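You operate a simulated robot arm through the tools that you are given. There is no shell and no other tool. Be economical: measure what you need, move in short steps, check, and stop when the job is done.

The job below is to be done with a simulated robot arm. You get a single attempt, and the scene is never put back.

TASK
Brush the thread of the nipple in the vise clean, then wind on two turns of tape.
Fine: clockwise seen from above; put the thread brush and the tape roller back; leave the nipple clamped. Set down upright: thread brush, tape roller.

The check looks at the end state, three seconds after you hand in, the way a careful person would. Anything else that was tipped, shoved, dropped, spilled or broken makes it a failure.

THE ROBOT
A 7-joint arm with a two-finger parallel gripper, fixed in place. Base frame: the origin is at the foot of the arm, x ahead of it, y to its left, z up; the work surface is at about z = 80. Units: cm, rad, N and s.
With the tool pointing down near the work surface it reaches from about 24 to 68 cm from the base axis. Its first joint turns from -1.152 to 1.152 rad. Payload 2.4 kg.
The tool frame sits at the grasp point between the pads (the TCP): z along the fingers, y along the line on which they close. The tips reach 3 cm beyond it. The gripper opens to 9.4 cm. The fingers are 2.8 cm wide and 1 cm thick; the gripper's body (5 by 9.6 cm) begins 5.5 cm behind the TCP.
Orientation is told as [roll, pitch, yaw] about the base's x, y, z axes, in that order, counted from this pose: with the fingers straight down and closing along the base's y, the tool's x points along the base's -x, its y along +y and its z along -z.

THE INTERFACE
- The arm moves only by the tool move_arm. Its argument "series" is a list of rows, each an object (a shift or turn left out is 0, a gripper value left out holds the last) with "delta_pos": the shift along the tool's x, y, z in cm, a list of three; "angular": the turn, a rotation vector about the tool's x, y, z in rad, a list of three. In form: [{"delta_pos": [dx, dy, dz], "angular": [wx, wy, wz]}, ...]. A call has 1 to 8 rows; each row shifts and turns the commanded pose from where the row before left it, along the tool's axes as they then stand. "jaw" is the gripper command, from -1 (fully open) to 1 (shut), values between in proportion, set as the call begins (left out, the last holds). Each row takes 0.2 s and may step no farther than 5 cm and 0.15 rad from the row before; otherwise, or with a gripper value out of range, the whole call is refused. Where a pose cannot be reached the arm comes as near as it can. A force on the tool above 40 N (or 10 N above the force at the start of the call, whichever is more), or a blocked arm, ends the call early, and 0.2 s more pass. Each finger travels about 15.3 cm/s and halts on what it meets, pressing with about 40 N; the grip force reading is that of the motor and also rises with nothing between the fingers. The clock runs only during rows and for 0.2 s after the last one: add rows that do not move to give the fingers time. It gives the time, the measured TCP pose, the force on the tool (base axes), the opening and the grip force at its end, in the units of the frame above (readings bear some noise), with the torque about the TCP (base axes, N m) and any sound that the robot's microphone picked up.
- Cameras (640 x 400 px; columns grow to the right, rows downward): "scene" is fixed at [2.78, 46.72, 144.47]; the picture's right is [-0.73, -0.68, 0.00], its down [-0.39, 0.42, -0.82] and it looks along [0.55, -0.60, -0.58] (base axes); focal length 324 px, centre (320, 200). "wrist" rides on the gripper at [7.6, 1.4, -10.2] in the tool frame; the picture's right is [-0.18, 0.98, 0.00], its down [-0.75, -0.14, -0.64] and it looks along [-0.63, -0.12, 0.77] (tool axes); focal length 243 px, centre (320, 200). There is no depth. A picture from a camera that has moved, and an enlarged one, comes with that camera's place and axes in the base frame and with its lens. The place of the scene camera against the robot may be out by one fixed shift of up to 1.8 cm in any direction.
- camera(camera): a new picture of that camera. The clock stands still meanwhile.
- enlarge(camera, box): a new picture of the part [left, top, right, bottom] of that camera's present view, enlarged. The clock stands still meanwhile.
- job_done(): hands the job in; it is judged then, once.

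Go step by step. Nothing tells you positions but the pictures and the camera data: compare them with the known pose of the tool, close in by small moves and look again before you grip or let go. The budget is 120 turns and 76 pictures, counting those below and the enlarged ones. Unless the task says otherwise, let go and move clear before handing in, and close with one line.

The tools are called after "Call:" as a command line: name --argument value ..., lists and objects as JSON in quotes. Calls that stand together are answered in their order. move_arm: Moves the arm, as the interface text tells. Its arguments: {"type":"object","properties":{"series":{"type":"array"},"jaw":{"type":"number"}},"required":["series"]} The other tools are called the same way: camera (camera) takes a picture; enlarge (camera, box) takes an enlarged picture of a part of a camera's view; job_done () hands the job in.

At the start:

```text
clock: 0.0
position: [36.29, 15.57, 126.02]
tool_rot: [0.001, -0.003, 0.0]
ft_force: [-0.3, -0.1, 0.0]
wrist_torque: [-0.01, 0.04, -0.02]
gripper_width: 9.39
grip_force: 0.1
```

scene: 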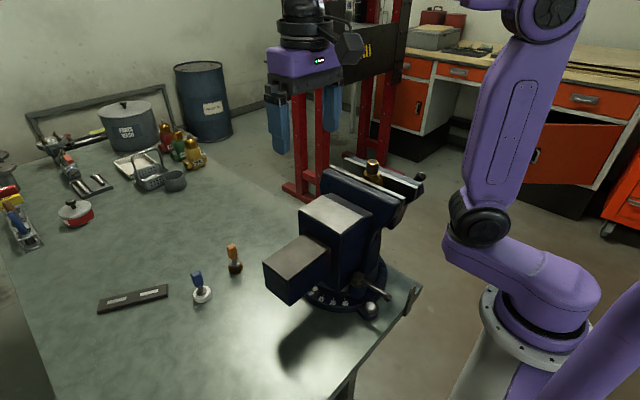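
wrist: 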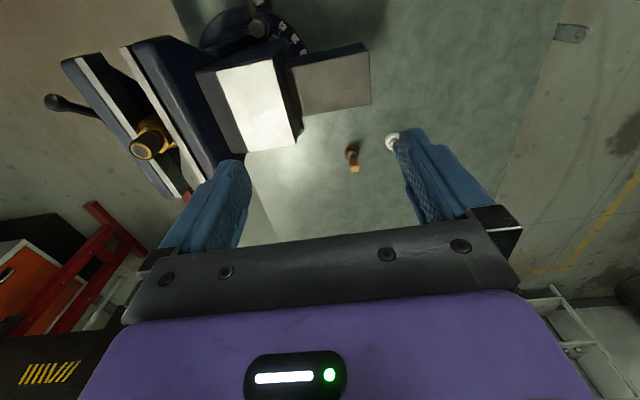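

I see a vise with a brass nipple in its jaws, and on the bench an orange-handled tool and a blue-handled tool with a white disc, plus a dark tray/plate. I'll look closer at each.

Call:
enlarge --camera "scene" --box '[90, 220, 270, 330]'

Call:
enlarge --camera "scene" --box '[310, 140, 440, 220]'

Call:
enlarge --camera "wrist" --box '[60, 60, 440, 220]'

```text
3.56 times, centred on (180, 275) of scene
camera zoom: at [2.78, 46.72, 144.47], right [-0.73, -0.68, 0.0], down [-0.39, 0.42, -0.82], along [0.55, -0.6, -0.58], focal length 1151 px, centre (818, -67)
```

zoom: 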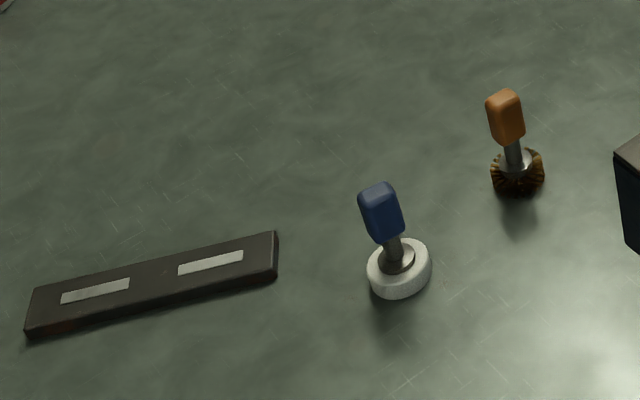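

```text
4.92 times, centred on (375, 180) of scene
camera zoom: at [2.78, 46.72, 144.47], right [-0.73, -0.68, 0.0], down [-0.39, 0.42, -0.82], along [0.55, -0.6, -0.58], focal length 1594 px, centre (49, 298)
```

zoom: 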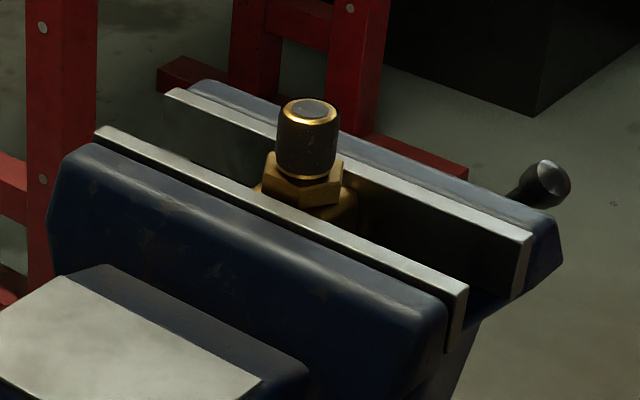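

```text
1.68 times, centred on (250, 140) of wrist
camera zoom: at [28.49, 17.06, 136.25], right [0.18, 0.98, 0.0], down [0.75, -0.14, 0.64], along [0.63, -0.12, -0.77], focal length 409 px, centre (438, 301)
```

zoom: 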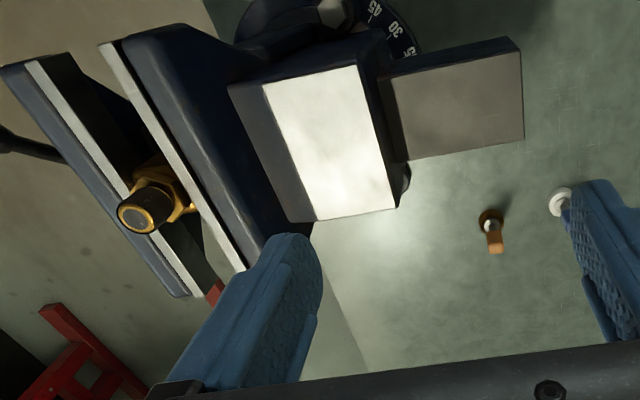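

The brush (orange handle) stands near (58.5, 19), the tape roller (blue) near (58, 29), both about 9 cm tall. The nipple's top is near (36, -5, 112). I'm moving above the brush to look closer.

Call:
move_arm --series '[{"delta_pos": [-4, 0.6, 0]}, {"delta_pos": [-4, 0.6, 0]}, {"delta_pos": [-4, 0.6, 2]}, {"delta_pos": [-4, 0.6, 4.5]}, {"delta_pos": [-3, 0.6, 4.5]}, {"delta_pos": [-2, 0.4, 4.5]}, {"delta_pos": [0, 0, 4]}, {"delta_pos": [0, 0, 4]}]' --jaw -1

Call:
camera --camera "wrist"

Call:
camera --camera "scene"

```text
refused: row 4 steps farther than a row can; nothing moved
```

```text
70 pictures are left
camera wrist: at [28.49, 17.06, 136.25], right [0.18, 0.98, 0.0], down [0.75, -0.14, 0.64], along [0.63, -0.12, -0.77], focal length 243 px, centre (320, 200)
```

wrist: 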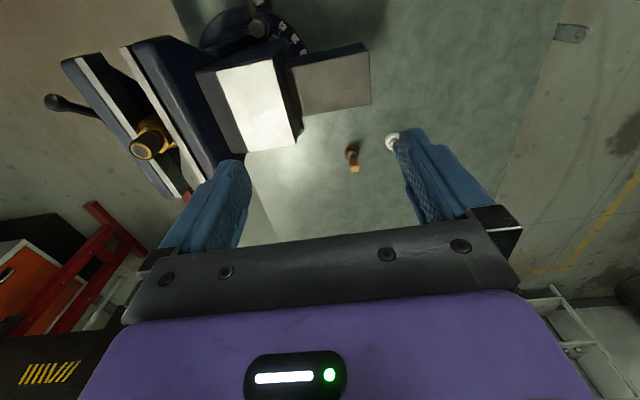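

```text
69 pictures are left
```

scene: 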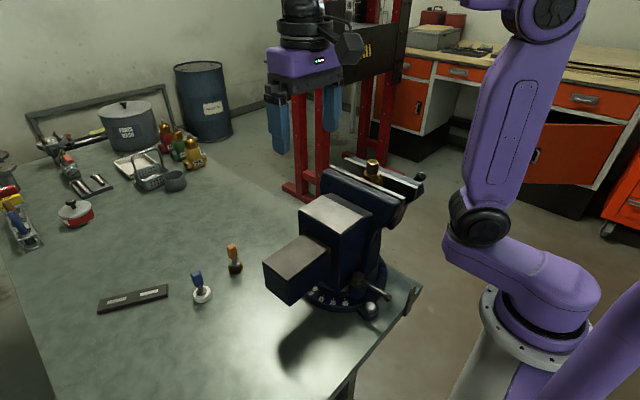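

The call was refused for a row longer than 5 cm, so I'm repeating it with shorter rows.

Call:
move_arm --series '[{"delta_pos": [-4, 0.6, 0]}, {"delta_pos": [-4, 0.6, 0]}, {"delta_pos": [-4, 0.6, 2]}, {"delta_pos": [-3.5, 0.6, 3]}, {"delta_pos": [-3.5, 0.6, 3]}, {"delta_pos": [-2, 0.4, 4]}, {"delta_pos": [0, 0, 4.5]}, {"delta_pos": [0, 0, 4.5]}]' --jaw -1

Call:
camera --camera "wrist"

Call:
camera --camera "scene"

```text
clock: 1.8
position: [57.19, 19.08, 105.1]
tool_rot: [0.0, 0.0, -0.002]
ft_force: [-0.2, 0.7, -0.6]
wrist_torque: [0.01, 0.01, -0.02]
gripper_width: 9.41
grip_force: 0.0
```

```text
68 pictures are left
camera wrist: at [49.41, 20.51, 115.33], right [0.18, 0.98, 0.0], down [0.75, -0.14, 0.64], along [0.63, -0.12, -0.77], focal length 243 px, centre (320, 200)
```

wrist: 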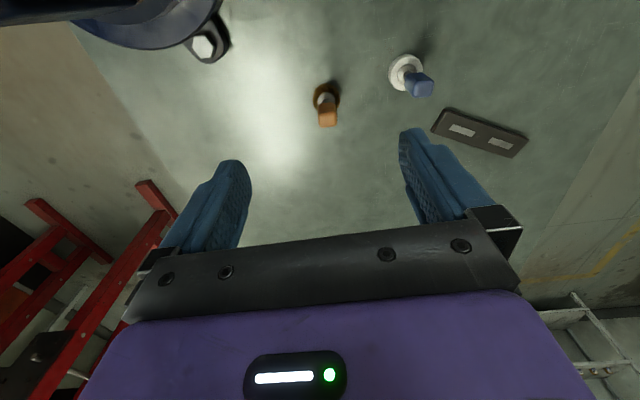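

```text
67 pictures are left
```

scene: 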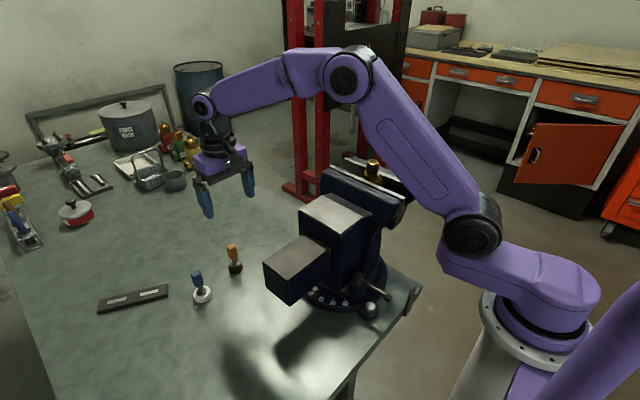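

Brush estimate is now (59.7, 19.4). I'll check how the handles are turned.

Call:
enlarge --camera "wrist" --box '[280, 40, 460, 150]'

```text
3.56 times, centred on (370, 95) of wrist
camera zoom: at [49.41, 20.51, 115.33], right [0.18, 0.98, 0.0], down [0.75, -0.14, 0.64], along [0.63, -0.12, -0.77], focal length 863 px, centre (142, 573)
```

zoom: 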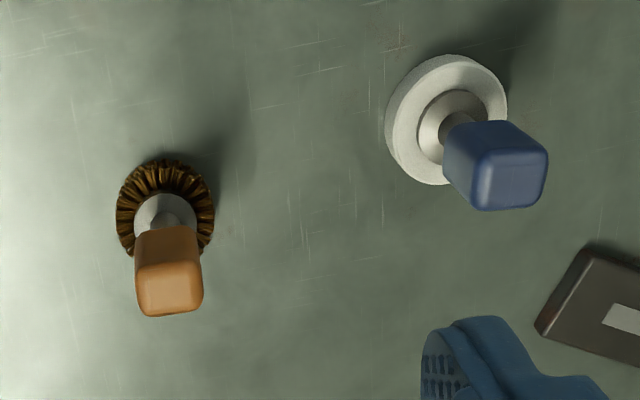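

Handles are square to the base axes. Brush at (59.8, 19.45), roller at (58.6, 29.65). Lowering around the brush handle with a stop to look.

Call:
move_arm --series '[{"delta_pos": [-1.3, 0.2, 3]}, {"delta_pos": [-1.3, 0.17, 3]}, {"delta_pos": [0, 0, 3]}, {"delta_pos": [0, 0, 3]}, {"delta_pos": [0, 0, 0]}]'

Call:
camera --camera "wrist"

```text
clock: 3.0
position: [59.78, 19.34, 93.19]
tool_rot: [-0.001, -0.002, 0.0]
ft_force: [-0.2, 0.8, 0.6]
wrist_torque: [-0.02, -0.02, 0.02]
gripper_width: 9.41
grip_force: 0.2
```

```text
65 pictures are left
camera wrist: at [52.12, 20.78, 103.36], right [0.18, 0.98, 0.0], down [0.75, -0.14, 0.64], along [0.63, -0.12, -0.77], focal length 243 px, centre (320, 200)
```

wrist: 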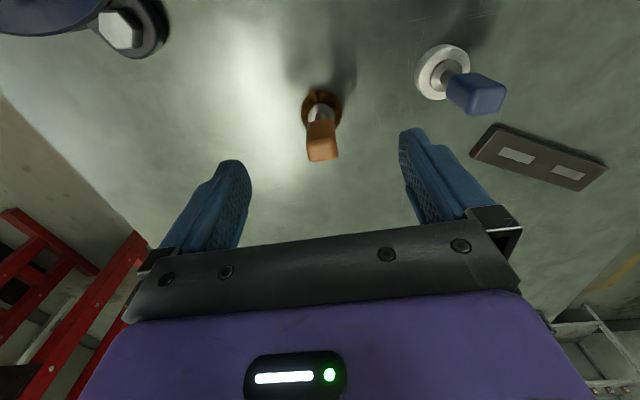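

Alignment looks right. Descending 6.2 cm, then closing.

Call:
move_arm --series '[{"delta_pos": [0, 0.1, 2.2]}, {"delta_pos": [0, 0, 2]}, {"delta_pos": [0, 0, 2]}, {"delta_pos": [0, 0, 0]}]'

Call:
camera --camera "wrist"

Call:
camera --camera "scene"

```text
clock: 4.0
position: [59.93, 19.33, 86.93]
tool_rot: [-0.001, 0.0, 0.0]
ft_force: [-0.2, 0.8, 0.3]
wrist_torque: [0.0, 0.03, -0.01]
gripper_width: 9.41
grip_force: 0.0
```

```text
64 pictures are left
camera wrist: at [52.13, 20.83, 97.1], right [0.18, 0.98, 0.0], down [0.75, -0.14, 0.64], along [0.63, -0.12, -0.77], focal length 243 px, centre (320, 200)
```

wrist: 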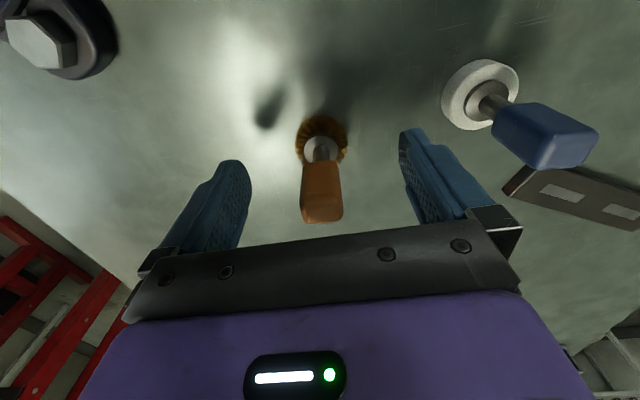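

```text
63 pictures are left
```

scene: 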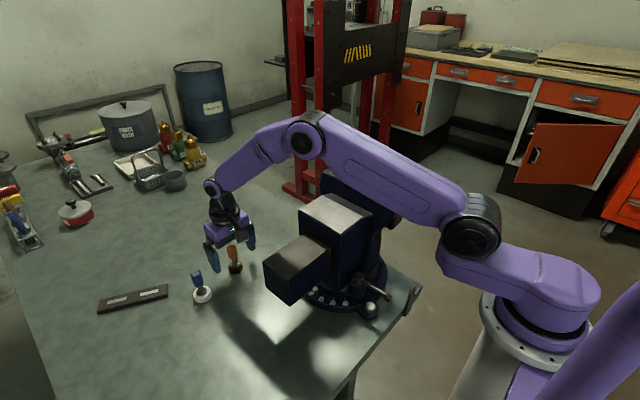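

The handle is centred between the pads, so I close on it.

Call:
move_arm --series '[{}, {}, {}, {}]' --jaw 1

Call:
move_arm --series '[{"delta_pos": [0, 0, -1]}, {"delta_pos": [0, 0, -3]}, {"delta_pos": [0, 0, -3]}, {}]'

Call:
enlarge --camera "scene" --box '[170, 170, 290, 245]'

Call:
camera --camera "wrist"

```text
clock: 5.0
position: [59.9, 19.33, 86.9]
tool_rot: [0.0, 0.001, 0.0]
ft_force: [0.1, -0.6, -0.2]
wrist_torque: [0.02, 0.01, -0.02]
gripper_width: 2.55
grip_force: 39.8
```

```text
clock: 6.0
position: [59.82, 19.25, 93.83]
tool_rot: [0.001, -0.002, 0.0]
ft_force: [-0.1, -0.1, -1.3]
wrist_torque: [0.02, 0.03, -0.03]
gripper_width: 2.56
grip_force: 40.1
```

```text
5.33 times, centred on (230, 208) of scene
camera zoom: at [2.78, 46.72, 144.47], right [-0.73, -0.68, 0.0], down [-0.39, 0.42, -0.82], along [0.55, -0.6, -0.58], focal length 1727 px, centre (800, 160)
```

zoom: 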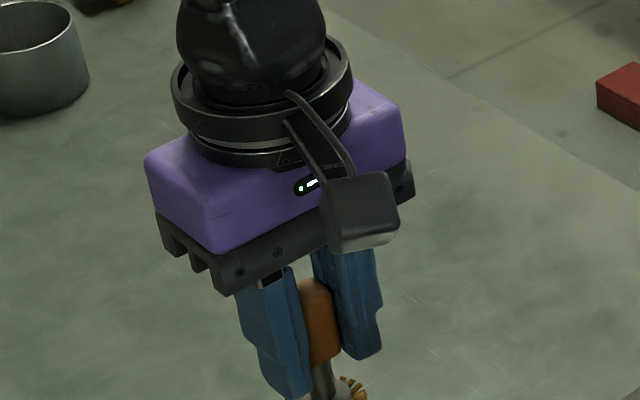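

```text
61 pictures are left
camera wrist: at [52.11, 20.75, 104.08], right [0.18, 0.98, 0.0], down [0.75, -0.14, 0.64], along [0.63, -0.12, -0.77], focal length 243 px, centre (320, 200)
```

wrist: 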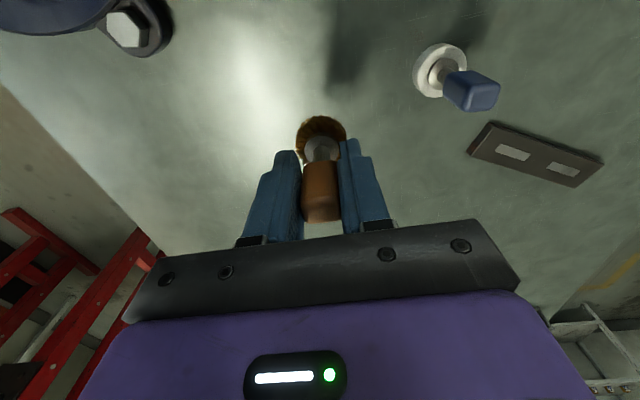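

The brush is held straight. I'm raising it and moving toward the vise to triangulate the nipple.

Call:
move_arm --series '[{"delta_pos": [0, 0, -4.5]}, {"delta_pos": [0, 0, -4.5]}, {"delta_pos": [0, 0, -4.5]}, {"delta_pos": [0, 0, -4.5]}, {"delta_pos": [0, 0, -4.5]}, {"delta_pos": [0, 0, -4.5]}, {"delta_pos": [0, 0, -3]}, {}]'

Call:
move_arm --series '[{"delta_pos": [4, -2, 0]}, {"delta_pos": [4, -2, 0]}, {"delta_pos": [4, -2, 0]}, {"delta_pos": [4, -2, 0]}, {"delta_pos": [4, -2, 0]}, {"delta_pos": [3.5, -2, 0]}, {}]'

Call:
camera --camera "wrist"

Call:
camera --camera "scene"

```text
clock: 7.8
position: [58.79, 19.17, 120.55]
tool_rot: [-0.001, 0.0, 0.0]
ft_force: [0.0, -0.7, -1.5]
wrist_torque: [0.03, 0.03, 0.02]
gripper_width: 2.56
grip_force: 39.7
out of reach, approached as far as the arm can: row 6, 7
```

```text
clock: 9.4
position: [35.15, 7.01, 120.41]
tool_rot: [0.0, -0.001, 0.001]
ft_force: [-0.3, -0.4, -1.0]
wrist_torque: [0.01, 0.0, -0.03]
gripper_width: 2.55
grip_force: 39.7
```

```text
60 pictures are left
camera wrist: at [27.47, 8.54, 130.68], right [0.18, 0.98, 0.0], down [0.75, -0.14, 0.64], along [0.63, -0.12, -0.77], focal length 243 px, centre (320, 200)
```

wrist: 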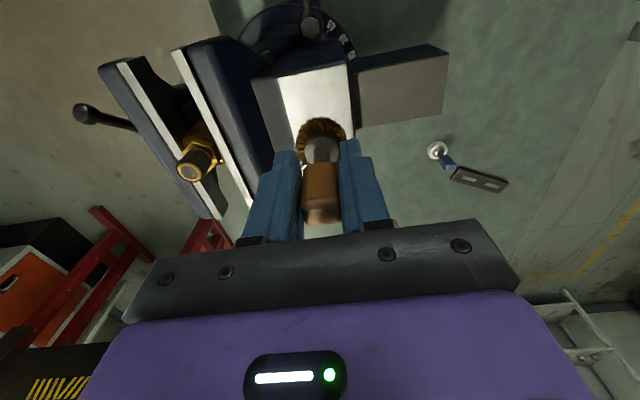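

```text
59 pictures are left
```

scene: 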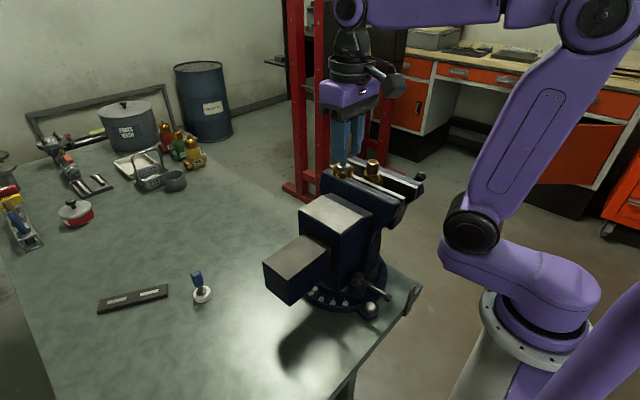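

Call:
enlarge --camera "wrist" --box '[100, 90, 340, 240]'

Call:
enlarge --camera "scene" --box '[310, 120, 430, 195]'

```text
2.67 times, centred on (220, 165) of wrist
camera zoom: at [27.47, 8.54, 130.68], right [0.18, 0.98, 0.0], down [0.75, -0.14, 0.64], along [0.63, -0.12, -0.77], focal length 647 px, centre (587, 293)
```

zoom: 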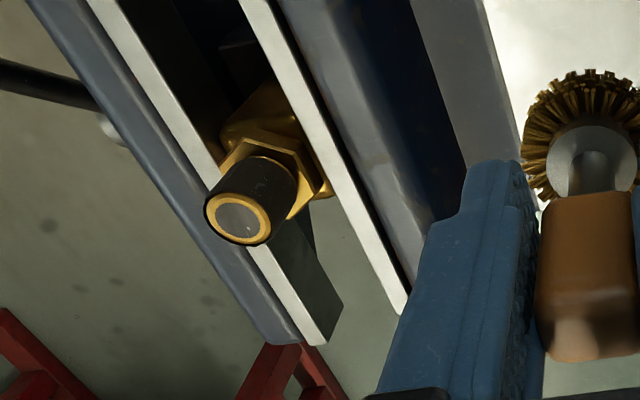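

```text
5.33 times, centred on (370, 158) of scene
camera zoom: at [2.78, 46.72, 144.47], right [-0.73, -0.68, 0.0], down [-0.39, 0.42, -0.82], along [0.55, -0.6, -0.58], focal length 1727 px, centre (53, 427)
```

zoom: 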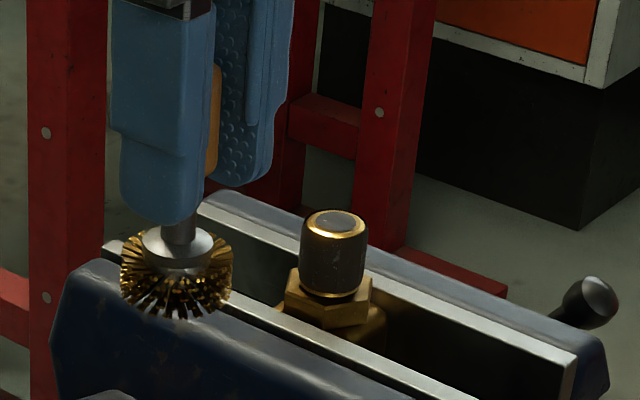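

Triangulation puts the nipple's top near (39.4, -8.9, 107.4). I'll view it from closer, on both sides, to refine that.

Call:
move_arm --series '[{"delta_pos": [0, -3.5, 0.5]}, {"delta_pos": [0, -3.5, 0.5]}, {}]'

Call:
enlarge --camera "wrist" --box '[140, 80, 380, 230]'

Call:
move_arm --series '[{"delta_pos": [1, -4.5, 0]}, {"delta_pos": [1, -4.5, 0]}, {"delta_pos": [1, -4.5, 0]}, {"delta_pos": [0, -4.5, 0]}, {}]'

Call:
enlarge --camera "wrist" --box '[260, 80, 500, 230]'

```text
clock: 10.2
position: [35.33, -0.06, 119.51]
tool_rot: [0.0, 0.002, -0.001]
ft_force: [0.1, -0.2, -0.8]
wrist_torque: [0.02, 0.06, 0.0]
gripper_width: 2.54
grip_force: 39.9
```

```text
2.67 times, centred on (260, 155) of wrist
camera zoom: at [27.69, 1.54, 129.74], right [0.18, 0.98, 0.0], down [0.75, -0.14, 0.64], along [0.63, -0.12, -0.77], focal length 647 px, centre (480, 320)
```

zoom: 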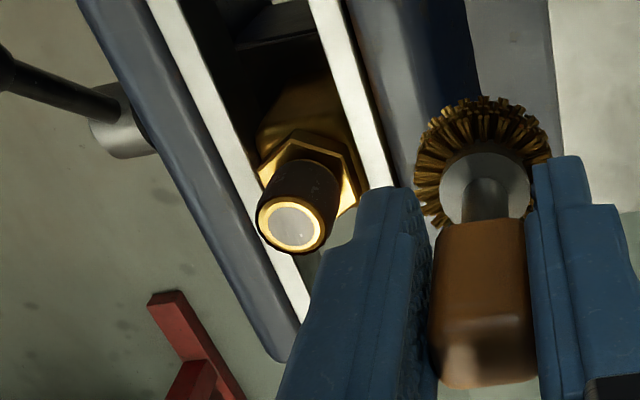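

```text
clock: 11.4
position: [32.19, -17.84, 119.4]
tool_rot: [0.0, -0.001, 0.0]
ft_force: [-0.5, 0.2, -1.3]
wrist_torque: [-0.01, -0.02, 0.0]
gripper_width: 2.53
grip_force: 40.5
```

```text
2.67 times, centred on (380, 155) of wrist
camera zoom: at [24.4, -16.4, 129.67], right [0.18, 0.98, 0.0], down [0.75, -0.14, 0.64], along [0.63, -0.12, -0.77], focal length 647 px, centre (160, 320)
```

zoom: 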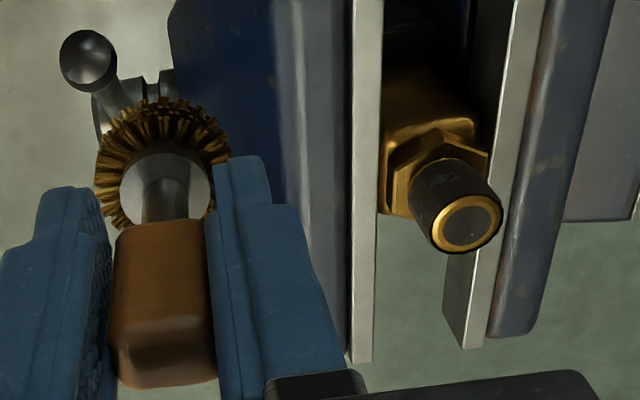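

The closer views give nipple top ≈ (38.85, -7.7, 109.0), thread radius ~1.3, thread from about z 105.8 to 109. I'm lowering the brush beside it on the -y side.

Call:
move_arm --series '[{"delta_pos": [-3.4, 2.8, 0]}, {"delta_pos": [-3.3, 2.75, 0]}, {"delta_pos": [0, 0, 3.2]}, {"delta_pos": [0, 0, 3.2]}, {}]'

Call:
camera --camera "wrist"

Call:
enlarge --camera "scene" --box '[310, 120, 430, 195]'

```text
clock: 12.6
position: [38.77, -12.37, 113.29]
tool_rot: [-0.001, 0.0, 0.0]
ft_force: [1.0, -1.1, -2.1]
wrist_torque: [0.02, 0.0, -0.02]
gripper_width: 2.54
grip_force: 40.0
```

```text
54 pictures are left
camera wrist: at [31.16, -10.86, 123.41], right [0.18, 0.98, 0.0], down [0.75, -0.14, 0.64], along [0.63, -0.12, -0.77], focal length 243 px, centre (320, 200)
```

wrist: 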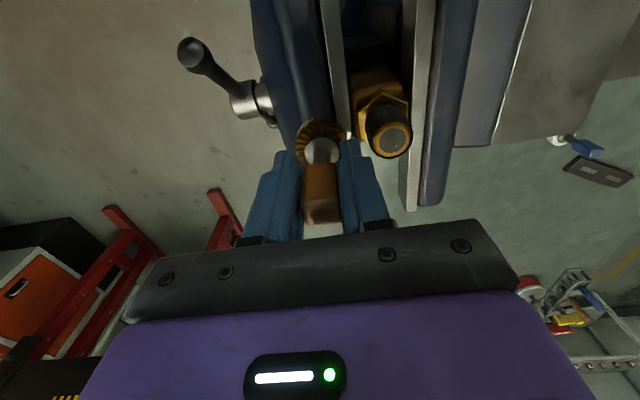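

```text
5.33 times, centred on (370, 158) of scene
camera zoom: at [2.78, 46.72, 144.47], right [-0.73, -0.68, 0.0], down [-0.39, 0.42, -0.82], along [0.55, -0.6, -0.58], focal length 1727 px, centre (53, 427)
```

zoom: 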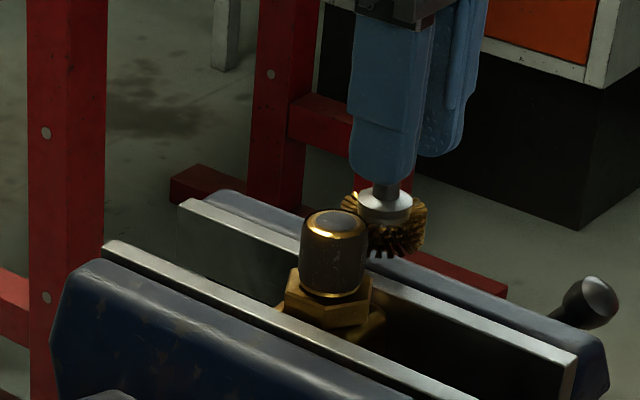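

Nipple re-measured at about (38.7, -7.8). I'm easing toward it in +y until the force shows bristle contact.

Call:
move_arm --series '[{"delta_pos": [0, 0.4, 0.2]}, {"delta_pos": [0, 0.3, 0]}, {}]'

Call:
move_arm --series '[{"delta_pos": [0, 0.3, 0]}, {}]'

Call:
move_arm --series '[{"delta_pos": [0, 0.3, 0]}, {}]'

Call:
enlarge --camera "wrist" --box '[260, 80, 440, 190]'

Call:
enlarge --camera "scene" --box '[340, 140, 420, 190]'

```text
clock: 13.4
position: [38.87, -11.68, 112.97]
tool_rot: [-0.001, 0.002, 0.0]
ft_force: [1.1, -0.8, -1.6]
wrist_torque: [-0.01, -0.02, 0.02]
gripper_width: 2.55
grip_force: 40.0
```

```text
clock: 14.0
position: [38.98, -11.5, 112.97]
tool_rot: [0.0, 0.0, 0.0]
ft_force: [0.5, -0.8, -1.2]
wrist_torque: [-0.01, 0.0, -0.03]
gripper_width: 2.56
grip_force: 39.8
```

```text
clock: 14.6
position: [38.93, -11.23, 112.91]
tool_rot: [-0.002, -0.003, -0.001]
ft_force: [-0.1, -12.0, 2.7]
wrist_torque: [-0.69, -0.04, -0.1]
gripper_width: 2.56
grip_force: 40.1
```

```text
3.56 times, centred on (350, 135) of wrist
camera zoom: at [31.21, -9.74, 123.17], right [0.19, 0.98, 0.0], down [0.75, -0.14, 0.64], along [0.63, -0.12, -0.77], focal length 863 px, centre (213, 431)
```

zoom: 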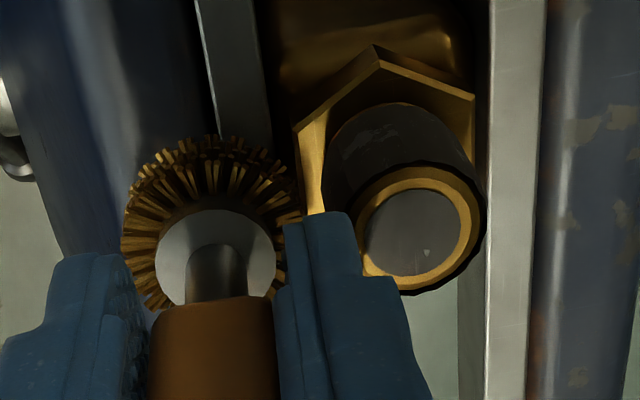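

```text
8.00 times, centred on (380, 165) of scene
camera zoom: at [2.77, 46.68, 144.48], right [-0.73, -0.68, 0.0], down [-0.39, 0.42, -0.82], along [0.55, -0.6, -0.58], focal length 2591 px, centre (-160, 480)
```

zoom: 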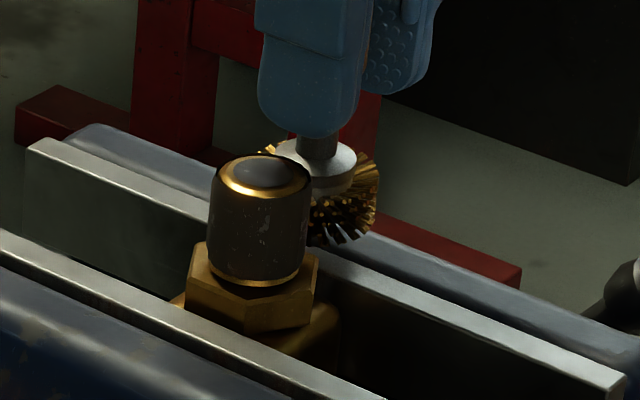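

Contact confirmed: 12 N, with the torque arm matching the brush. I'm starting the clockwise orbit, one quadrant (-90° to -180°) first.

Call:
move_arm --series '[{"delta_pos": [0.634, 0.062, 0]}, {"delta_pos": [0.611, 0.185, 0]}, {"delta_pos": [0.562, 0.302, 0]}, {"delta_pos": [0.491, 0.403, 0]}, {"delta_pos": [0.403, 0.491, 0]}, {"delta_pos": [0.302, 0.562, 0]}, {"delta_pos": [0.185, 0.611, 0]}, {"delta_pos": [0.062, 0.634, 0]}]'

Call:
enlarge --camera "wrist" --box '[260, 60, 440, 170]'

```text
clock: 16.4
position: [35.43, -8.06, 112.97]
tool_rot: [-0.007, 0.006, 0.001]
ft_force: [-18.6, -20.9, 3.2]
wrist_torque: [-1.49, 1.21, -0.36]
gripper_width: 2.76
grip_force: 40.5
```

```text
3.56 times, centred on (350, 115) of wrist
camera zoom: at [27.76, -6.51, 123.27], right [0.18, 0.98, -0.01], down [0.76, -0.14, 0.64], along [0.63, -0.12, -0.77], focal length 863 px, centre (213, 502)
```

zoom: 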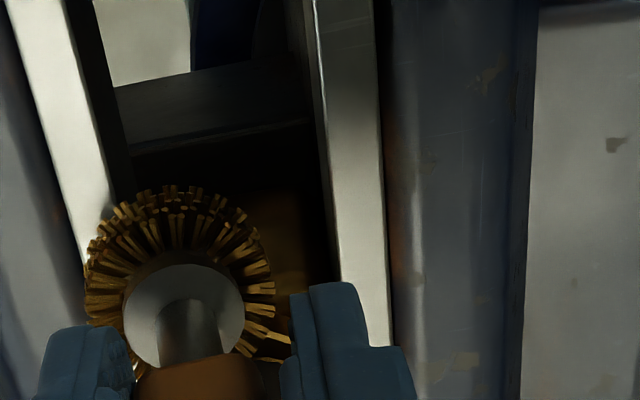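

Tangential drag is high (about 20 N) and the handle shifted slightly in the grip. I'm backing off a little to lower the contact force.

Call:
move_arm --series '[{"delta_pos": [0.2, 0, 0]}, {}]'

Call:
camera --camera "wrist"

Call:
enlarge --camera "scene" --box '[340, 140, 420, 190]'

```text
clock: 17.0
position: [35.32, -7.93, 113.09]
tool_rot: [-0.007, 0.002, 0.003]
ft_force: [-14.5, -16.7, 1.2]
wrist_torque: [-1.1, 0.95, -0.25]
gripper_width: 2.69
grip_force: 40.8
```

```text
49 pictures are left
camera wrist: at [27.66, -6.46, 123.25], right [0.18, 0.98, -0.01], down [0.75, -0.14, 0.64], along [0.63, -0.12, -0.77], focal length 243 px, centre (320, 200)
```

wrist: 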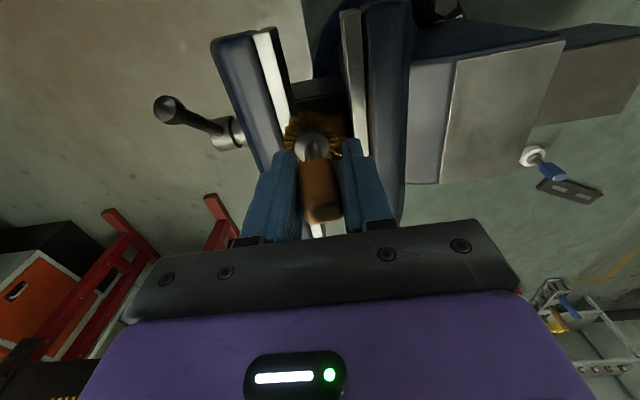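

```text
8.00 times, centred on (380, 165) of scene
camera zoom: at [2.73, 46.67, 144.49], right [-0.73, -0.68, 0.0], down [-0.39, 0.42, -0.82], along [0.55, -0.6, -0.58], focal length 2591 px, centre (-160, 480)
```

zoom: 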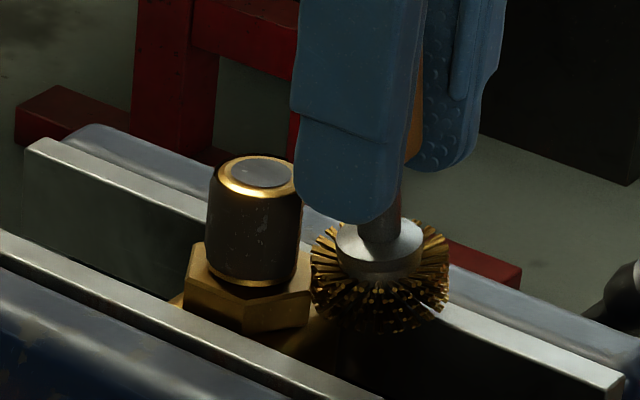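

The contact arm is 6.6 cm and the separation large, so the wheel's bottom seems to be rubbing the hex rather than the thread. I'm backing off, raising about 1.2 cm, and re-checking.

Call:
move_arm --series '[{"delta_pos": [0.6, 0, 0]}, {"delta_pos": [0, 0, -1.2]}, {}]'

Call:
camera --camera "wrist"

Call:
enlarge --camera "scene" --box '[340, 140, 420, 190]'

```text
clock: 17.8
position: [34.83, -7.81, 114.28]
tool_rot: [-0.002, -0.003, 0.002]
ft_force: [0.5, 0.3, -1.5]
wrist_torque: [-0.02, 0.0, -0.01]
gripper_width: 2.53
grip_force: 39.8
```

```text
47 pictures are left
camera wrist: at [27.15, -6.32, 124.44], right [0.18, 0.98, 0.0], down [0.75, -0.14, 0.64], along [0.63, -0.12, -0.77], focal length 243 px, centre (320, 200)
```

wrist: 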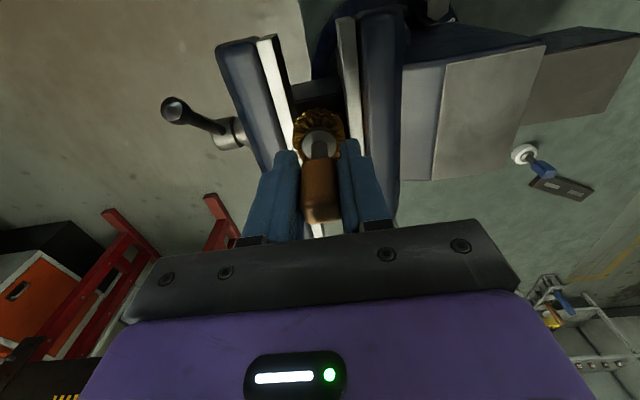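

```text
8.00 times, centred on (380, 165) of scene
camera zoom: at [2.78, 46.72, 144.47], right [-0.73, -0.68, 0.0], down [-0.39, 0.42, -0.82], along [0.55, -0.6, -0.58], focal length 2591 px, centre (-160, 480)
```

zoom: 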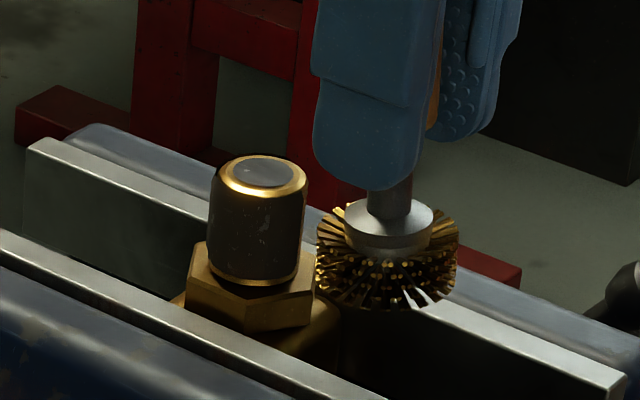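

The handle sprang back straight, and the wheel now clears the hex. I'll set the mid-thread height (TCP z 113.7) and probe again from this side.

Call:
move_arm --series '[{"delta_pos": [0, -0.1, 0.55]}, {"delta_pos": [-0.4, 0, 0]}, {}]'

Call:
move_arm --series '[{"delta_pos": [-0.2, 0, 0]}, {}]'

Call:
move_arm --series '[{"delta_pos": [-0.2, 0, 0]}, {}]'

Call:
enlarge --camera "scene" --box '[340, 140, 420, 190]'

```text
clock: 18.6
position: [35.35, -7.85, 113.8]
tool_rot: [0.0, 0.0, 0.001]
ft_force: [-0.3, 0.0, -0.3]
wrist_torque: [0.0, 0.01, -0.01]
gripper_width: 2.55
grip_force: 40.1
```

```text
clock: 19.2
position: [35.5, -7.84, 113.69]
tool_rot: [0.0, -0.001, 0.0]
ft_force: [-0.2, -0.5, -0.7]
wrist_torque: [-0.02, -0.04, 0.0]
gripper_width: 2.52
grip_force: 39.8
```

```text
clock: 19.8
position: [35.67, -7.83, 113.71]
tool_rot: [0.001, 0.0, 0.0]
ft_force: [-0.1, -0.2, -1.1]
wrist_torque: [0.05, 0.01, 0.03]
gripper_width: 2.52
grip_force: 39.7
```

```text
8.00 times, centred on (380, 165) of scene
camera zoom: at [2.78, 46.72, 144.47], right [-0.73, -0.68, 0.0], down [-0.39, 0.42, -0.82], along [0.55, -0.6, -0.58], focal length 2591 px, centre (-160, 480)
```

zoom: 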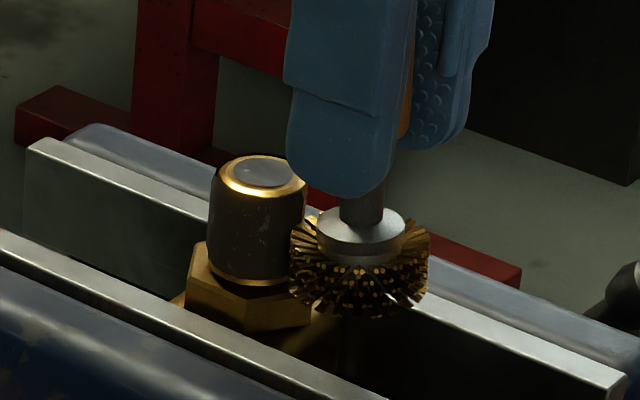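

Call:
move_arm --series '[{"delta_pos": [-0.2, 0, 0]}, {}]'

Call:
move_arm --series '[{"delta_pos": [-0.2, 0, 0]}, {}]'

```text
clock: 20.4
position: [35.85, -7.77, 113.56]
tool_rot: [0.001, 0.002, -0.002]
ft_force: [-7.4, -0.7, -0.1]
wrist_torque: [-0.04, 0.41, 0.01]
gripper_width: 2.53
grip_force: 40.2
```

```text
clock: 21.0
position: [35.9, -7.89, 113.75]
tool_rot: [0.0, 0.008, -0.001]
ft_force: [-17.5, -2.0, -2.2]
wrist_torque: [-0.12, 1.0, -0.02]
gripper_width: 2.52
grip_force: 40.0
```

Thread contact at x ≈ 35.8 gives a contact distance of about 3.05. I'm orbiting clockwise from -180° at lighter pressure.

Call:
move_arm --series '[{"delta_pos": [0.12, 0, 0]}, {"delta_pos": [-0.235, 0.86, 0]}, {"delta_pos": [-0.286, 0.533, 0]}, {"delta_pos": [-0.382, 0.465, 0]}, {"delta_pos": [-0.465, 0.382, 0]}, {"delta_pos": [-0.533, 0.286, 0]}, {"delta_pos": [-0.579, 0.176, 0]}, {"delta_pos": [-0.601, 0.379, 0]}]'

Call:
enlarge --camera "scene" --box '[340, 140, 420, 190]'

```text
clock: 22.8
position: [39.06, -4.8, 113.68]
tool_rot: [0.001, -0.003, -0.001]
ft_force: [-5.1, 9.0, -1.6]
wrist_torque: [0.45, 0.27, -0.08]
gripper_width: 2.55
grip_force: 39.8
```

```text
8.00 times, centred on (380, 165) of scene
camera zoom: at [2.76, 46.75, 144.46], right [-0.73, -0.68, 0.0], down [-0.39, 0.42, -0.82], along [0.55, -0.6, -0.58], focal length 2591 px, centre (-160, 480)
```

zoom: 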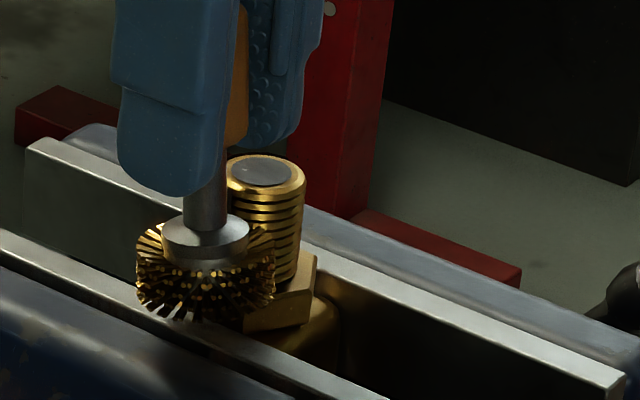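

The thread comes clean where the brush has passed. Continuing with the next quadrants, 90° → 0° and on to -90°.

Call:
move_arm --series '[{"delta_pos": [-0.601, -0.059, 0]}, {"delta_pos": [-0.579, -0.176, 0]}, {"delta_pos": [-0.533, -0.286, 0]}, {"delta_pos": [-0.465, -0.382, 0]}, {"delta_pos": [-0.382, -0.465, 0]}, {"delta_pos": [-0.286, -0.533, 0]}, {"delta_pos": [-0.15, -0.579, 0]}, {"delta_pos": [0, -0.601, 0]}]'

Call:
move_arm --series '[{"delta_pos": [0.059, -0.601, 0]}, {"delta_pos": [0.176, -0.579, 0]}, {"delta_pos": [0.286, -0.533, 0]}, {"delta_pos": [0.382, -0.465, 0]}, {"delta_pos": [0.465, -0.382, 0]}, {"delta_pos": [0.533, -0.286, 0]}, {"delta_pos": [0.579, -0.176, 0]}, {"delta_pos": [0.601, -0.059, 0]}]'

Call:
enlarge --camera "scene" --box '[340, 140, 420, 190]'

```text
clock: 24.6
position: [42.1, -8.18, 113.59]
tool_rot: [-0.004, 0.0, -0.004]
ft_force: [9.9, 0.0, 0.3]
wrist_torque: [0.0, -0.62, -0.01]
gripper_width: 2.53
grip_force: 40.4
```

```text
clock: 26.4
position: [38.95, -10.96, 113.74]
tool_rot: [0.0, -0.001, 0.0]
ft_force: [0.2, 0.0, -1.0]
wrist_torque: [0.03, -0.01, -0.03]
gripper_width: 2.53
grip_force: 39.7
```

```text
8.00 times, centred on (380, 165) of scene
camera zoom: at [2.78, 46.72, 144.47], right [-0.73, -0.68, 0.0], down [-0.39, 0.42, -0.82], along [0.55, -0.6, -0.58], focal length 2591 px, centre (-160, 480)
```

zoom: 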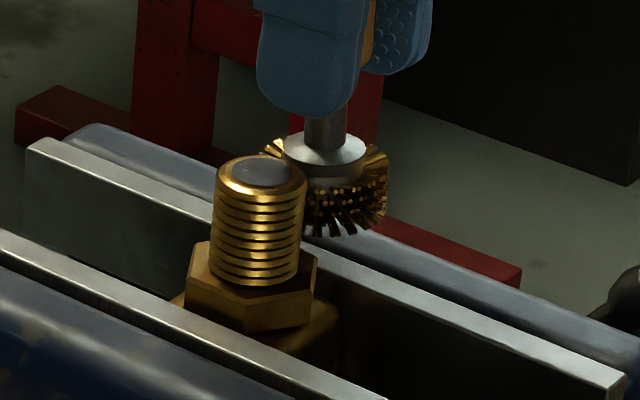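

The visible side is clean, but I lost contact at the end of the last quadrant. I'll press in 0.25 cm, do the -90° → -180° quadrant, then look.

Call:
move_arm --series '[{"delta_pos": [0, 0.25, 0]}, {}]'

Call:
move_arm --series '[{"delta_pos": [0.601, 0.055, 0]}, {"delta_pos": [0.579, 0.17, 0]}, {"delta_pos": [0.533, 0.275, 0]}, {"delta_pos": [0.465, 0.367, 0]}, {"delta_pos": [0.382, 0.446, 0]}, {"delta_pos": [0.286, 0.511, 0]}, {"delta_pos": [0.176, 0.555, 0]}, {"delta_pos": [0.059, 0.575, 0]}]'

```text
clock: 27.0
position: [38.94, -10.78, 113.73]
tool_rot: [-0.001, 0.0, -0.002]
ft_force: [-2.0, -6.5, 1.4]
wrist_torque: [-0.44, 0.05, 0.01]
gripper_width: 2.55
grip_force: 39.9
```

```text
clock: 28.8
position: [35.76, -7.76, 113.6]
tool_rot: [0.001, 0.006, -0.001]
ft_force: [-17.1, -7.1, -1.0]
wrist_torque: [-0.39, 0.99, -0.17]
gripper_width: 2.54
grip_force: 40.3
```

Contact is good now. I'm doing another lap through the remaining quadrants so that 0° → -90° is certainly covered.

Call:
move_arm --series '[{"delta_pos": [0.08, 0.3, 0]}, {"delta_pos": [-0.235, 0.56, 0]}, {"delta_pos": [-0.286, 0.533, 0]}, {"delta_pos": [-0.382, 0.465, 0]}, {"delta_pos": [-0.465, 0.382, 0]}, {"delta_pos": [-0.533, 0.286, 0]}, {"delta_pos": [-0.579, 0.176, 0]}, {"delta_pos": [-0.601, 0.3, 0]}]'

Call:
move_arm --series '[{"delta_pos": [-0.601, -0.059, 0]}, {"delta_pos": [-0.579, -0.176, 0]}, {"delta_pos": [-0.533, -0.286, 0]}, {"delta_pos": [-0.465, -0.382, 0]}, {"delta_pos": [-0.382, -0.465, 0]}, {"delta_pos": [-0.286, -0.533, 0]}, {"delta_pos": [-0.15, -0.56, 0]}, {"delta_pos": [0.0, -0.54, 0]}]'

```text
clock: 30.6
position: [38.96, -4.82, 113.67]
tool_rot: [-0.001, -0.004, -0.001]
ft_force: [-2.4, 6.0, -1.6]
wrist_torque: [0.33, 0.05, 0.0]
gripper_width: 2.53
grip_force: 39.6
```

```text
clock: 32.4
position: [41.97, -7.67, 113.7]
tool_rot: [0.0, -0.005, 0.002]
ft_force: [17.3, 10.9, 0.7]
wrist_torque: [0.77, -1.09, -0.18]
gripper_width: 2.62
grip_force: 39.6
```

Call:
move_arm --series '[{"delta_pos": [0.059, -0.575, 0]}, {"delta_pos": [0.176, -0.555, 0]}, {"delta_pos": [0.286, -0.511, 0]}, {"delta_pos": [0.382, -0.446, 0]}, {"delta_pos": [0.465, -0.367, 0]}, {"delta_pos": [0.533, -0.275, 0]}, {"delta_pos": [0.579, -0.17, 0]}, {"delta_pos": [0.601, -0.055, 0]}]'

Call:
move_arm --series '[{"delta_pos": [0.601, 0.055, 0]}, {"delta_pos": [0.579, 0.17, 0]}, {"delta_pos": [0.2, -1, 0]}, {"delta_pos": [0, -4, -2]}, {"delta_pos": [0, -4, -2]}, {}]'

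Call:
enlarge --camera "wrist" --box '[340, 60, 500, 160]'

Call:
enlarge --camera "scene" --box '[340, 140, 420, 190]'

```text
clock: 34.2
position: [38.72, -10.81, 113.62]
tool_rot: [-0.001, 0.001, 0.0]
ft_force: [2.2, -5.3, -0.1]
wrist_torque: [-0.31, -0.12, -0.07]
gripper_width: 2.55
grip_force: 40.1
```

```text
clock: 35.6
position: [37.08, -19.73, 117.76]
tool_rot: [-0.001, -0.001, 0.001]
ft_force: [-0.4, 0.3, -0.4]
wrist_torque: [0.02, 0.02, 0.0]
gripper_width: 2.54
grip_force: 40.4
```

```text
4.00 times, centred on (420, 110) of wrist
camera zoom: at [29.49, -18.17, 127.9], right [0.18, 0.98, 0.0], down [0.75, -0.14, 0.64], along [0.63, -0.12, -0.77], focal length 970 px, centre (-80, 560)
```

zoom: 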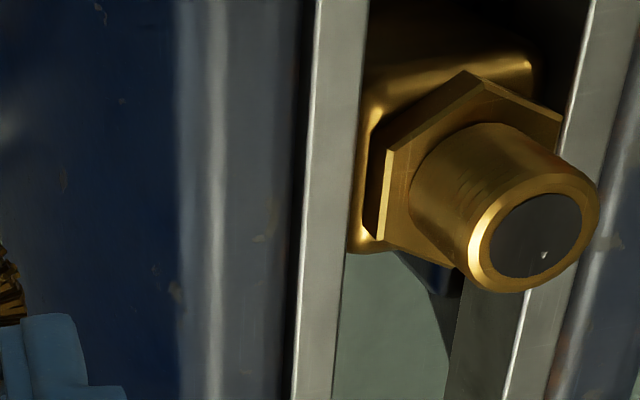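

```text
8.00 times, centred on (380, 165) of scene
camera zoom: at [2.78, 46.72, 144.47], right [-0.73, -0.68, 0.0], down [-0.39, 0.42, -0.82], along [0.55, -0.6, -0.58], focal length 2591 px, centre (-160, 480)
```

zoom: 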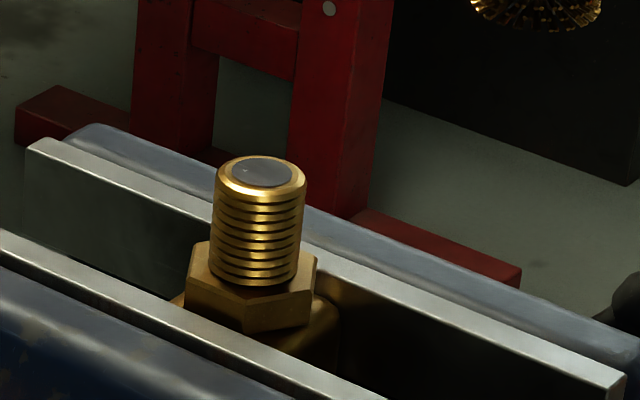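

The thread is clean on both visible sides. Now I carry the brush back over the vise to its original spot.

Call:
move_arm --series '[{"delta_pos": [-1.8, 4, -1.5]}, {"delta_pos": [-1.8, 4.2, 0]}, {"delta_pos": [-1.8, 4.2, 0]}, {"delta_pos": [-1.8, 4.2, 0]}, {"delta_pos": [-1.8, 4.2, 0]}, {"delta_pos": [-1.8, 4.2, 0]}, {"delta_pos": [-1.8, 4.2, 0]}, {"delta_pos": [-1.8, 4.2, 0]}]'

Call:
move_arm --series '[{"delta_pos": [-2, 2.8, 3]}, {"delta_pos": [-3, 2.8, 2]}, {"delta_pos": [-3, 0, 3.5]}, {"delta_pos": [0, 0, 4.5]}, {"delta_pos": [0, 0, 4.5]}, {"delta_pos": [0, 0, 4.5]}, {}]'

```text
clock: 37.4
position: [51.74, 14.2, 119.09]
tool_rot: [-0.001, 0.0, -0.002]
ft_force: [0.8, 0.3, -1.7]
wrist_torque: [-0.04, 0.03, 0.05]
gripper_width: 2.56
grip_force: 39.3
```

```text
clock: 39.0
position: [59.96, 19.37, 97.28]
tool_rot: [0.0, -0.002, 0.001]
ft_force: [-0.2, -0.1, -1.2]
wrist_torque: [-0.04, 0.02, -0.03]
gripper_width: 2.54
grip_force: 40.1
```

Call:
camera --camera "wrist"

```text
40 pictures are left
camera wrist: at [52.24, 20.93, 107.55], right [0.18, 0.98, 0.0], down [0.75, -0.14, 0.64], along [0.63, -0.12, -0.77], focal length 243 px, centre (320, 200)
```

wrist: 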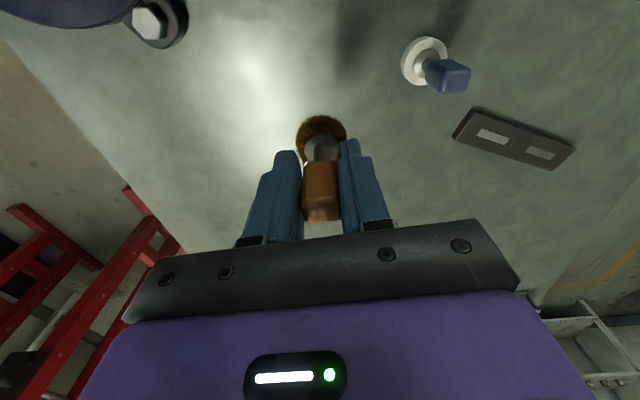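

The brush is still straight in the grip. Lowering onto its original spot.

Call:
move_arm --series '[{"delta_pos": [0.11, -0.1, 4]}, {"delta_pos": [0, 0, 4]}, {"delta_pos": [0, 0, 2]}, {}]'

Call:
move_arm --series '[{"delta_pos": [0, 0, 0.25]}, {}, {}]'

Call:
move_arm --series '[{"delta_pos": [0, 0, 0.15]}, {}, {}]'

```text
clock: 40.0
position: [59.69, 19.37, 87.21]
tool_rot: [0.0, 0.0, -0.001]
ft_force: [1.2, -0.3, 0.0]
wrist_torque: [0.0, 0.0, -0.02]
gripper_width: 2.52
grip_force: 39.8
```

```text
clock: 40.8
position: [59.93, 19.4, 87.07]
tool_rot: [0.0, -0.003, -0.001]
ft_force: [-3.7, -2.4, 15.1]
wrist_torque: [-0.12, -0.07, -0.03]
gripper_width: 2.53
grip_force: 39.7
```

```text
clock: 41.6
position: [59.88, 19.44, 86.93]
tool_rot: [0.003, -0.006, 0.001]
ft_force: [-6.1, -2.5, 35.9]
wrist_torque: [-0.08, -0.27, -0.06]
gripper_width: 2.55
grip_force: 40.1
```

The brush is seated. I relieve the pressure, then open.

Call:
move_arm --series '[{"delta_pos": [0, 0, -0.3]}, {}, {}]'

Call:
move_arm --series '[{}, {}]' --jaw 0.2

Call:
camera --camera "wrist"

```text
clock: 42.4
position: [59.7, 19.47, 86.98]
tool_rot: [0.0, 0.0, 0.0]
ft_force: [4.0, 0.4, 8.6]
wrist_torque: [0.07, -0.49, 0.04]
gripper_width: 2.54
grip_force: 39.9
```

```text
clock: 43.0
position: [59.74, 19.42, 86.96]
tool_rot: [0.0, 0.002, 0.0]
ft_force: [0.1, 0.3, 0.1]
wrist_torque: [0.04, -0.02, 0.03]
gripper_width: 3.77
grip_force: 0.0
```

```text
39 pictures are left
camera wrist: at [51.98, 20.9, 97.25], right [0.18, 0.98, 0.0], down [0.75, -0.14, 0.64], along [0.63, -0.12, -0.77], focal length 243 px, centre (320, 200)
```

wrist: 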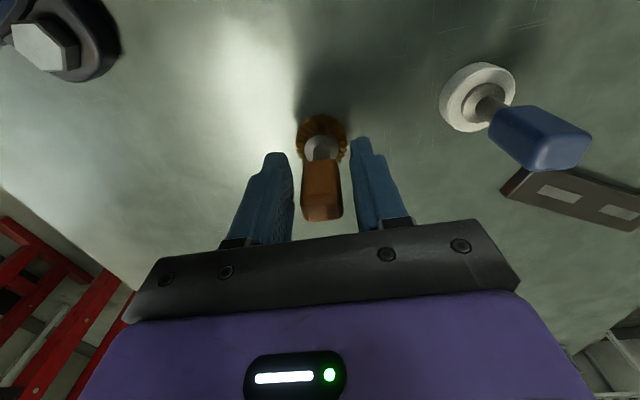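

The brush stands upright and free. I open fully, rise straight up and move over the roller.

Call:
move_arm --series '[{}, {"delta_pos": [0, 0, -3]}, {"delta_pos": [0, 0, -3.5]}, {"delta_pos": [0, 0, -3]}, {"delta_pos": [0.5, 3.5, 0]}, {"delta_pos": [0.3, 3.5, 0]}, {"delta_pos": [0.3, 3.2, 0]}, {}]' --jaw -1

Call:
camera --camera "wrist"

Call:
enlarge --camera "scene" --box '[150, 200, 310, 300]'

```text
clock: 44.8
position: [58.59, 29.49, 96.51]
tool_rot: [-0.001, 0.001, -0.001]
ft_force: [-0.5, 0.6, 0.3]
wrist_torque: [0.01, -0.01, 0.01]
gripper_width: 9.42
grip_force: 0.0
```

```text
38 pictures are left
camera wrist: at [50.85, 30.94, 106.77], right [0.18, 0.98, 0.0], down [0.75, -0.14, 0.64], along [0.63, -0.12, -0.77], focal length 243 px, centre (320, 200)
```

wrist: 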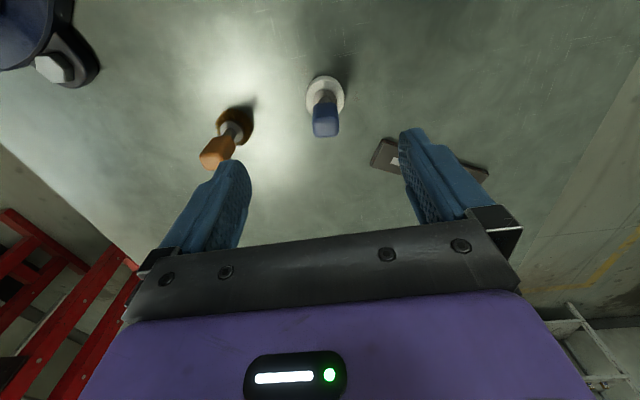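

```text
4.00 times, centred on (230, 250) of scene
camera zoom: at [2.77, 46.72, 144.47], right [-0.73, -0.68, 0.0], down [-0.39, 0.42, -0.82], along [0.55, -0.6, -0.58], focal length 1295 px, centre (680, 0)
```

zoom: 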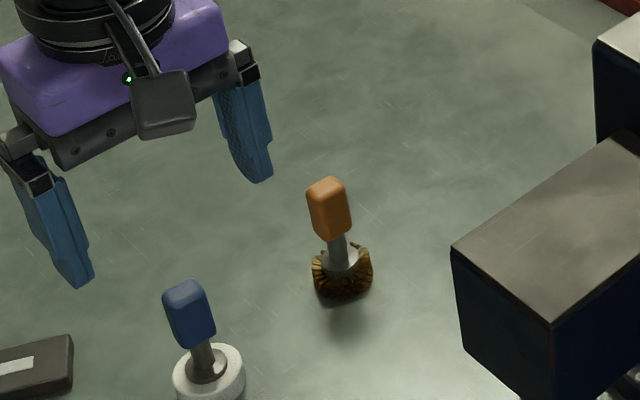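

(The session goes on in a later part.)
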